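You operate a simulated robot arm through the tools that you are given. There is no shell and no other tool. Be economical: measure what you need, move in short steps, check, and stop when the job is done.

Carry out the task below with a simulated robot arm. There is one attempt and no reset: what you move stays moved.

JOB
Put one of the tape tabs from the top of the machine table on top of the grey square flange.
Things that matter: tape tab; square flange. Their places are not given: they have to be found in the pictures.

The check looks at the end state, three seconds after you hand in, the way a careful person would. Anything else that was tipped, shoved, dropped, spilled or broken makes it a failure.

ROBOT AND FRAMES
A 6-joint arm with a two-finger parallel gripper, fixed in place. Base frame: the origin is at the foot of the arm, x ahead of it, y to its left, z up; the work surface is at about z = 0. Readings come in mm, degrees, newtons and seconds.
With the tool pointing down near the work surface it reaches from about 180 to 460 mm from the base axis. Its first joint turns from -70.0 to 70.0 degrees. Payload 1.9 kg.
The tool frame sits at the grasp point between the pads (the TCP): z along the fingers, y along the line on which they close. The tips reach 23 mm beyond it. Largest opening 94 mm; finger width 38, thickness 10; the body of the gripper, 54 by 96 mm, starts 39 mm behind the TCP.
Orientation is that of the tool frame in the base frame, as a unit quaternion [x, y, z, w]. With the fingers straight down and closing along the base's y, the tool's x points along the base's -x, its y along +y and its z along -z.

CONTROLS
- The arm moves only by the tool servo_tool. Its argument "plan" is a list that holds one entry, the list of rows, each a list of 4 numbers: the shift along the tool's x, y, z in mm, then the turn about the tool's z in degrees. In form: [[[dx, dy, dz, spin], ...]]. A call has 1 to 12 rows; each row is the pose to reach, as a shift and turn from the pose commanded when the call began, along the tool's axes at that moment. "hand" is the closure in counts, from 0 (fully open) to 255 (shut), set as the call begins (left out, the last holds). A row lasts 0.2 s, in which the tool goes at most 50 mm and 8.6 degrees; a call with a longer step from one row to the next is refused whole, and so is a gripper value outside its range. A pose out of reach is approached as far as the arm can. The call stops where the force on the tool passes 40 N (or 10 N more than at its start, if that is more) or the arm is blocked; 0.2 s more then pass. The fingers move at their own pace (about 108 mm/s each) and stop on an object; they squeeze with about 44 N. The grip force told is the motor's: it shows also when the fingers shut on nothing. Time passes only in rows, and 0.2 s behind the last, so rows that repeat a pose let the fingers close. The reply holds the time, the measured pose of the TCP, the force on the tool along the base axes, the opening and the grip force, in the units named above and with some noise.
- Cameras (640 x 400 px; columns grow to the right, rows downward): "scene" is fixed at [29.8, 295.8, 431.6]; the picture's right is [-0.95, -0.32, 0.00], its down [-0.16, 0.47, -0.87] and it looks along [0.28, -0.82, -0.50] (base axes); focal length 285 px, centre (320, 200). "wrist" rides on the gripper at [-39, 0, -44] in the tool frame; the picture's right is [0.00, -1.00, 0.00], its down [0.97, 0.00, -0.24] and it looks along [0.24, 0.00, 0.97] (tool axes); focal length 218 px, centre (320, 200).
- grab_frame(camera): a new picture of that camera. It takes no simulated time.
- measure_at(camera, pixels): for up to 12 pixels [column, row] of the newest picture of that camera ("zoom" is the newest enlarged one), the place [x, y, z] in the base frame of the surface seen there, good to about 2 mm. It takes no simulated time.
- close_up(camera, box): a new picture of the part [left, top, right, bottom] of that camera's present view, enlarged. It takes no simulated time.
- hand_in(): hands the job in; it is judged then, once.

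Keep the steps short. Do not move on a guess: measure, check each grasp and each placing, and mend mistakes. In all there are 60 turns and 30 pictures (those below and enlarged ones count). Leave the gripper open and the arm clear of the work at the hand-in unless told otherwise, and finish with a single line.

The tools are called after "Request:" as a command line: name --argument value ..., lists and objects as JSON in quotes. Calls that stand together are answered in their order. servo_tool: Moves the arm, as the interface text tells. Its arguments: {"type":"object","properties":{"plan":{"type":"array","items":{"type":"array","items":{"type":"array","items":{"type":"number"}}}},"hand":{"type":"number"}},"required":["plan"]} The other tools are called the same way: grab_frame (camera) takes a picture; measure_at (camera, pixels) gives the place of the surface under pixels of a picture; close_up (camera, box) takes an enlarged picture of a part of a camera's view; hand_in () hands the job in.

At the start:

```text
time: 0.0
eef_pos: [319.0, -66.5, 301.0]
orientation: [0.0, 1.0, 0.0, 0.0]
contact_force: [0.3, -0.9, 0.3]
width: 94.0
gripper_force: 0.0
```

scene: 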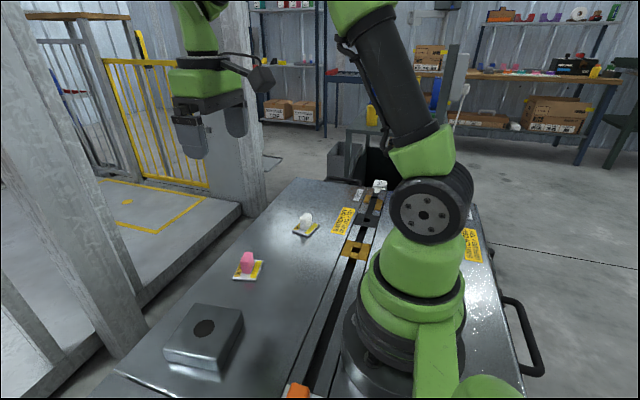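
wrist: 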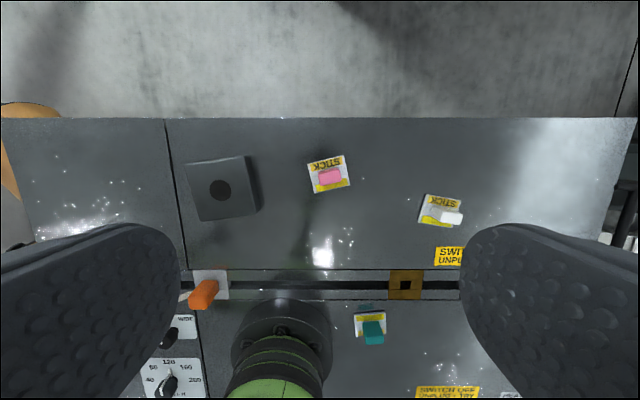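

I see a grey square block with a dark circle (wrist 222,188), and pink, white and teal tabs on labels. I'll take enlarged views first.

Request:
close_up --camera "wrist" --box '[170, 130, 490, 350]'

Request:
close_up --camera "scene" --box '[140, 170, 400, 390]'

```text
1.82 times, centred on (330, 240) of wrist
```

zoom: 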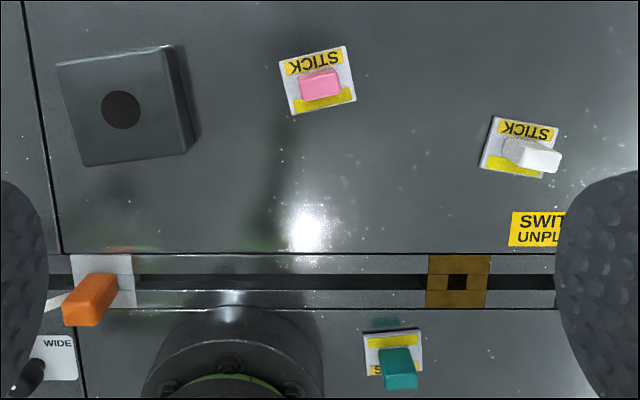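

```text
1.82 times, centred on (270, 280) of scene
```

zoom: 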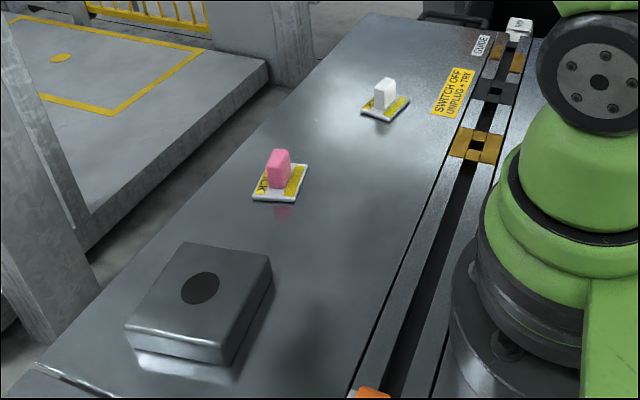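

Each tab is a flat plate with a small upright handle. The pink one looks easiest to reach, so I'll measure it and the block.

Request:
measure_at --camera "wrist" --pixels '[[330, 176], [310, 163], [343, 155], [350, 185], [316, 192], [189, 164], [245, 156], [256, 211], [198, 220], [219, 189], [285, 180], [370, 315]]'

Request:
measure_at --camera "zoom" --pixels '[[274, 152], [287, 153], [279, 175], [272, 175], [288, 170], [283, 150], [200, 290], [190, 255], [260, 256], [222, 349], [300, 167], [256, 196]]'

```text
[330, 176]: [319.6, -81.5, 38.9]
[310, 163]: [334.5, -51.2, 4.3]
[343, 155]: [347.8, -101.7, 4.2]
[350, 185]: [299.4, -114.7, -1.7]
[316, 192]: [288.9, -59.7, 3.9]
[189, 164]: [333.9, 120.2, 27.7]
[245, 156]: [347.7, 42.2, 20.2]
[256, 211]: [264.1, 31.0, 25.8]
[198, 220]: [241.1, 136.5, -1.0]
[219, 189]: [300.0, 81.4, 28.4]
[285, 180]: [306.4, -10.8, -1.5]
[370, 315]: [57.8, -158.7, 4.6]
```

```text
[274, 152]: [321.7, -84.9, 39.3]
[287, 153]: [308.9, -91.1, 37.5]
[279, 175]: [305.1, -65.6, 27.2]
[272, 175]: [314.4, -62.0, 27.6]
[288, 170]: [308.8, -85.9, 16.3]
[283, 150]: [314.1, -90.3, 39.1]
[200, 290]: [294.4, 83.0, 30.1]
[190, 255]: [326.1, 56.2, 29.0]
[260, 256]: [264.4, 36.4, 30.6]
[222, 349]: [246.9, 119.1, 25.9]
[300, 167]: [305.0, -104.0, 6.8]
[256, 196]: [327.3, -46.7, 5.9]
```

Pink handle top is about (316,-81,39), with its plate turned about 12° and its top at z≈4.5. The flange top is about (298,80,28). I'll move above the pink tab to z≈150 and turn about 78° so the fingers close across the thin side, then look again.

Request:
servo_tool --plan '[[[0, -3, 15, 8], [0, -6, 30, 16], [1, -9, 45, 24], [1, -12, 60, 32], [1, -14.5, 75, 40], [2, -14.5, 90, 48], [2, -14.5, 105, 56], [2, -14.5, 120, 64], [2, -14.5, 135, 72], [2, -14.5, 151, 78], [2, -14.5, 151, 78]]]' --hand 0

Request:
grab_frame --camera "wrist"

```text
time: 2.4
eef_pos: [317.7, -79.4, 149.7]
orientation: [0.63, 0.776, 0.001, -0.001]
contact_force: [-0.2, 0.1, 0.1]
width: 93.9
gripper_force: 0.0
```

```text
25 pictures are left
```

wrist: 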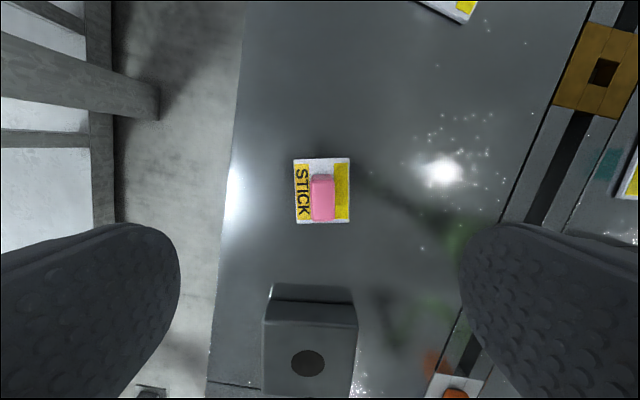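

The plate looks aligned with the fingers. I'll measure the handle more finely.

Request:
close_up --camera "wrist" --box '[280, 145, 364, 235]'

Request:
measure_at --camera "wrist" --pixels '[[322, 176], [322, 190], [313, 190], [332, 190], [294, 160], [349, 158], [349, 221], [296, 222], [322, 215], [263, 323], [356, 325], [307, 363]]'

```text
4.44 times, centred on (322, 190) of wrist
```

zoom: 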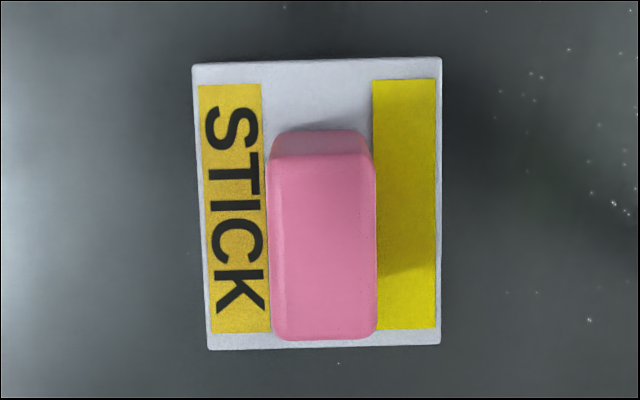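

```text
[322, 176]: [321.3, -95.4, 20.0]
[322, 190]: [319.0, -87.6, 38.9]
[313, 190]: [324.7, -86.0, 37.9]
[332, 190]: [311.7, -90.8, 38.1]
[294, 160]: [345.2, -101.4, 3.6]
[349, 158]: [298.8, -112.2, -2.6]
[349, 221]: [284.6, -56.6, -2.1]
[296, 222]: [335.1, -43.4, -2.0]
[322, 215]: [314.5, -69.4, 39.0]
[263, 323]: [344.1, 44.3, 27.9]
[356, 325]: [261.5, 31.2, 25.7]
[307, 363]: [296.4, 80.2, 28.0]
```

Handle is about 17 × 30 mm, centred about 1.7 mm toward tool −y. I'll go down to TCP z≈33, which puts the tips at z≈10, above the plate.

Request:
servo_tool --plan '[[[0, -1.7, 30, 0], [0, -1.7, 60, 0], [0, -1.7, 85, 0], [0, -1.7, 100, 0], [0, -1.7, 108, 0], [0, -1.7, 113, 0], [0, -1.7, 116, 0], [0, -1.7, 116, 0]]]'

Request:
grab_frame --camera "scene"

Request:
grab_frame --camera "wrist"

```text
time: 4.2
eef_pos: [315.5, -82.1, 33.8]
orientation: [0.63, 0.777, -0.001, 0.0]
contact_force: [0.7, 0.1, 0.5]
width: 93.9
gripper_force: 0.0
```

```text
23 pictures are left
```

scene: 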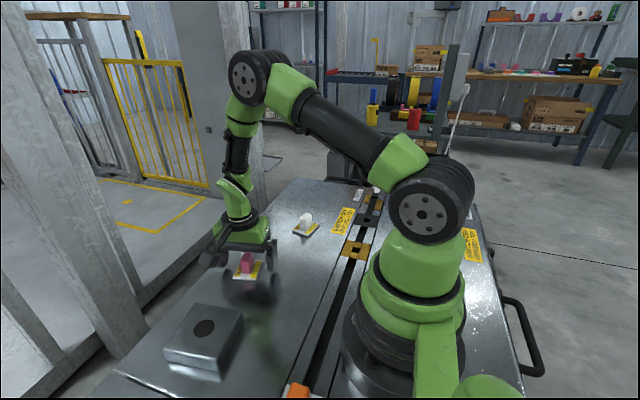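

```text
22 pictures are left
```

wrist: 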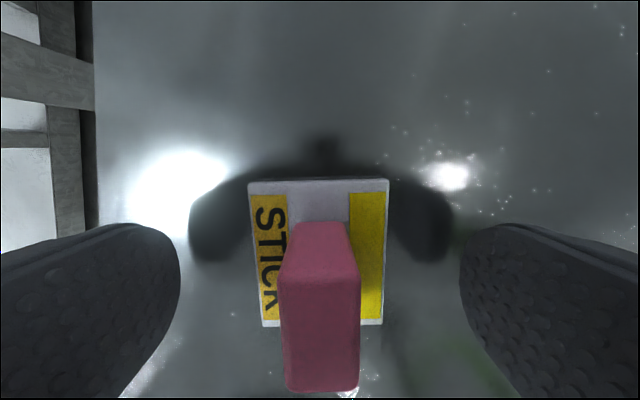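

The handle stands between the pads. I'll close gently on the spot.

Request:
servo_tool --plan '[[[0, 0, 0, 0], [0, 0, 0, 0], [0, 0, 0, 0], [0, 0, 0, 0]]]' --hand 255

```text
time: 5.2
eef_pos: [315.0, -81.8, 33.4]
orientation: [0.629, 0.778, 0.0, 0.0]
contact_force: [1.3, -0.2, -0.1]
width: 16.4
gripper_force: 43.8
```

Opening is 16.4 mm at 43.8 N, so the handle is held. I'll lift 10 mm slowly to check that nothing is stuck.

Request:
servo_tool --plan '[[[0, 0, -2, 0], [0, 0, -5, 0], [0, 0, -10, 0], [0, 0, -10, 0]]]'

Request:
grab_frame --camera "wrist"

Request:
close_up --camera "scene" --box '[190, 200, 310, 320]'

```text
time: 6.2
eef_pos: [317.2, -81.1, 43.7]
orientation: [0.629, 0.777, -0.001, 0.0]
contact_force: [0.9, -0.3, 0.0]
width: 16.3
gripper_force: 43.6
```

```text
21 pictures are left
```

wrist: 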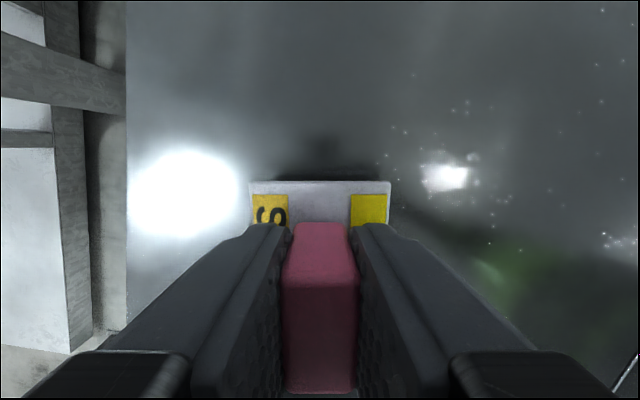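

```text
3.33 times, centred on (250, 260) of scene
```

zoom: 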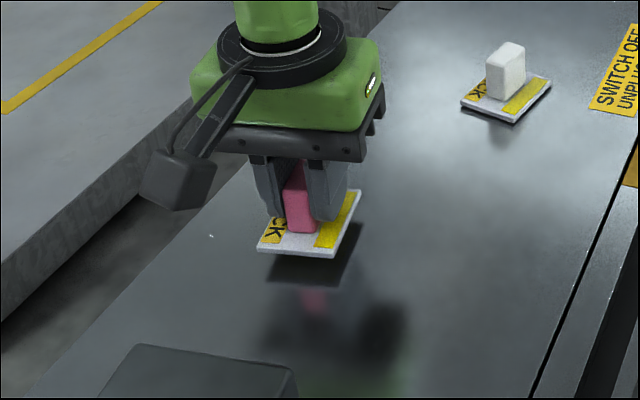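

It came free, with the plate off the table. I'll lift to z≈104, then carry it over to the flange centre (297,79).

Request:
servo_tool --plan '[[[0, 0, -20, 0], [0, 0, -40, 0], [0, 0, -60, 0], [20, 1.7, -60, 0], [45, 3.8, -60, 0], [70, 6, -60, 0], [95, 8.1, -60, 0], [120, 10.2, -60, 0], [140, 12, -60, 0], [153, 13, -60, 0], [160.6, 13.7, -60, 0], [160.6, 13.7, -60, 0]]]'

Request:
grab_frame --camera "wrist"

Request:
close_up --camera "scene" --box '[120, 230, 280, 390]'

```text
time: 8.8
eef_pos: [295.6, 79.6, 105.7]
orientation: [0.629, 0.777, 0.0, -0.001]
contact_force: [-0.1, -0.7, 0.3]
width: 16.2
gripper_force: 43.9
```

```text
19 pictures are left
```

wrist: 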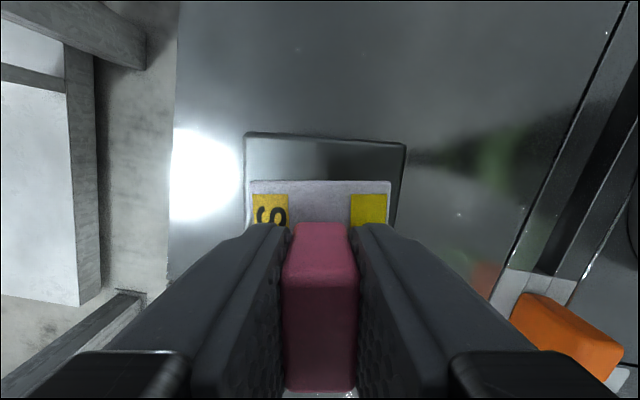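

```text
2.50 times, centred on (200, 310) of scene
```

zoom: 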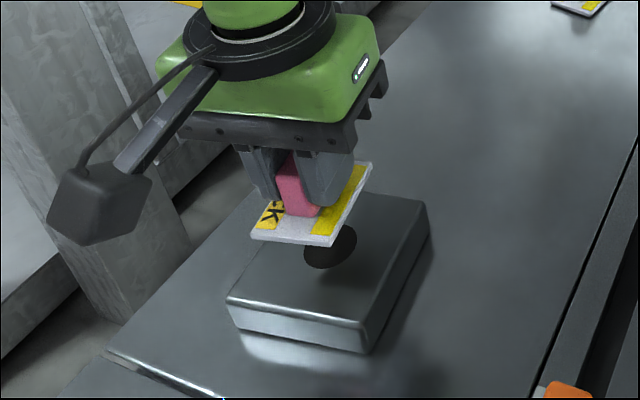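

The tab hangs over the flange. I'll measure the visible flange corners and the rim to centre it.

Request:
measure_at --camera "zoom" --pixels '[[235, 298], [362, 324], [420, 208], [262, 197], [332, 245], [300, 310], [345, 290], [390, 270]]'

Request:
measure_at --camera "wrist" --pixels '[[250, 141], [399, 152], [320, 150], [320, 190]]'

```text
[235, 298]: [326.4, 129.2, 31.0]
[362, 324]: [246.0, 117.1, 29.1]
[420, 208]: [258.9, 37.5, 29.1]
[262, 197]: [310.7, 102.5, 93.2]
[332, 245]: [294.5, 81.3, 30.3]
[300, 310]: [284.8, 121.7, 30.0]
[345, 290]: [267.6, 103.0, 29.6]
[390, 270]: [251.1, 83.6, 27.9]
```

```text
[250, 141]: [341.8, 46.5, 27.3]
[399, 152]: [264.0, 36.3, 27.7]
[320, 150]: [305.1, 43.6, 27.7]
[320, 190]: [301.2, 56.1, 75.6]
```

The flange centre is about (294,82) and its top is at z≈29, so the tab is within 2 mm of it. Contact is expected at TCP z≈63. I'll go down to about 66 first.

Request:
servo_tool --plan '[[[1, -1, 15, 0], [1, -1, 28, 0], [1, -1, 36, 0], [1, -1, 39.5, 0], [1, -1, 39.5, 0]]]'

Request:
close_up --camera "scene" --box '[150, 260, 270, 380]'

```text
time: 10.0
eef_pos: [294.8, 79.1, 65.1]
orientation: [0.63, 0.777, 0.0, 0.0]
contact_force: [0.1, 0.7, 0.4]
width: 16.2
gripper_force: 44.3
```

```text
3.33 times, centred on (210, 320) of scene
```

zoom: 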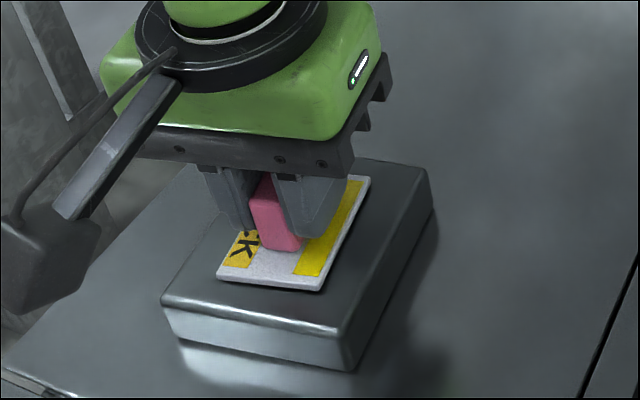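

No contact yet and a small gap remains. I'll ease down in sub-millimetre steps.

Request:
servo_tool --plan '[[[0, 0, 0.7, 0], [0, 0, 1.4, 0], [0, 0, 1.4, 0]]]'

```text
time: 10.9
eef_pos: [295.4, 79.8, 63.2]
orientation: [0.63, 0.776, 0.001, 0.0]
contact_force: [-1.7, -1.0, 11.9]
width: 16.4
gripper_force: 44.2
stopped in row 3: the force on the tool passed its limit (the readings are from after the stop); the commanded pose is now the measured one
```

The flange is now pushing up at z≈63, so the plate is seated. I'll open the fingers in place.

Request:
servo_tool --plan '[[[0, 0, 0, 0], [0, 0, 0, 0], [0, 0, 0, 0], [0, 0, 0, 0]]]' --hand 0

Request:
close_up --camera "scene" --box '[150, 260, 270, 380]'

```text
time: 11.9
eef_pos: [295.2, 80.1, 63.7]
orientation: [0.629, 0.777, 0.001, 0.0]
contact_force: [1.0, -0.4, -0.1]
width: 94.0
gripper_force: 0.0
```

```text
3.33 times, centred on (210, 320) of scene
```

zoom: 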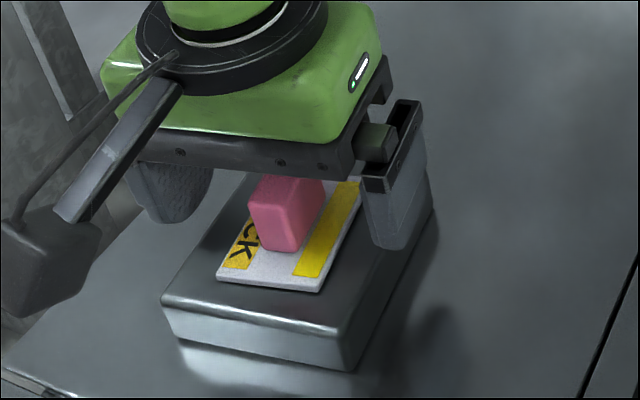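

The fingers are open and the tab is standing on the flange. I'll rise straight up and check.

Request:
servo_tool --plan '[[[0, 0, -10, 0], [0, 0, -30, 0], [0, 0, -55, 0], [0, 0, -85, 0], [0, 0, -120, 0], [0, 0, -150, 0], [0, 0, -150, 0]]]'

Request:
grab_frame --camera "scene"

Request:
grab_frame --camera "wrist"

```text
time: 13.5
eef_pos: [295.3, 78.7, 215.5]
orientation: [0.631, 0.776, 0.002, 0.001]
contact_force: [0.2, 0.5, -0.5]
width: 94.1
gripper_force: 0.1
```

```text
15 pictures are left
```

scene: 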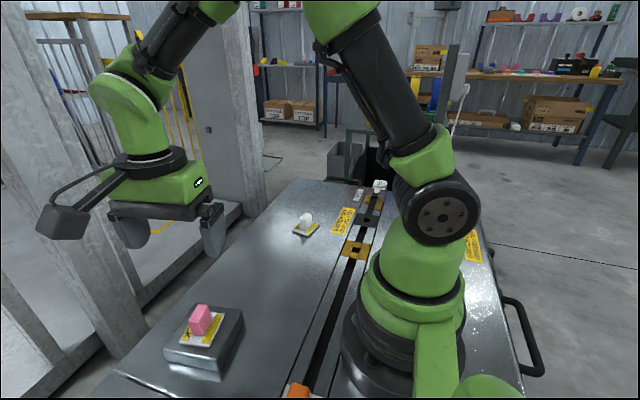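

```text
14 pictures are left
```

wrist: 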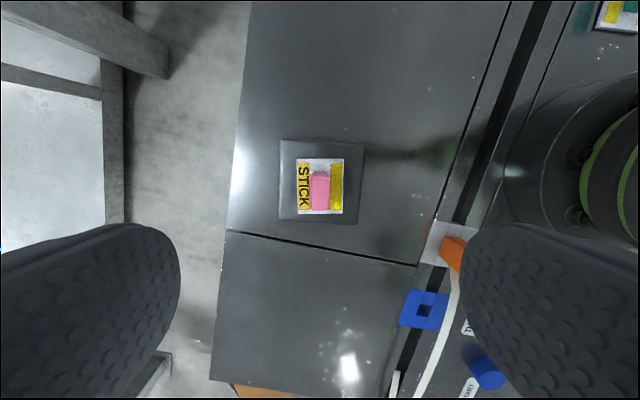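

The pink tab sits flat and centred on the flange, everything else is where it was, and the gripper is open and clear. Handing in.

Request:
hand_in

```text
The job is handed in.
```

The pink tape tab is resting flat and centred on the grey square flange, nothing else was moved, and the job is handed in.
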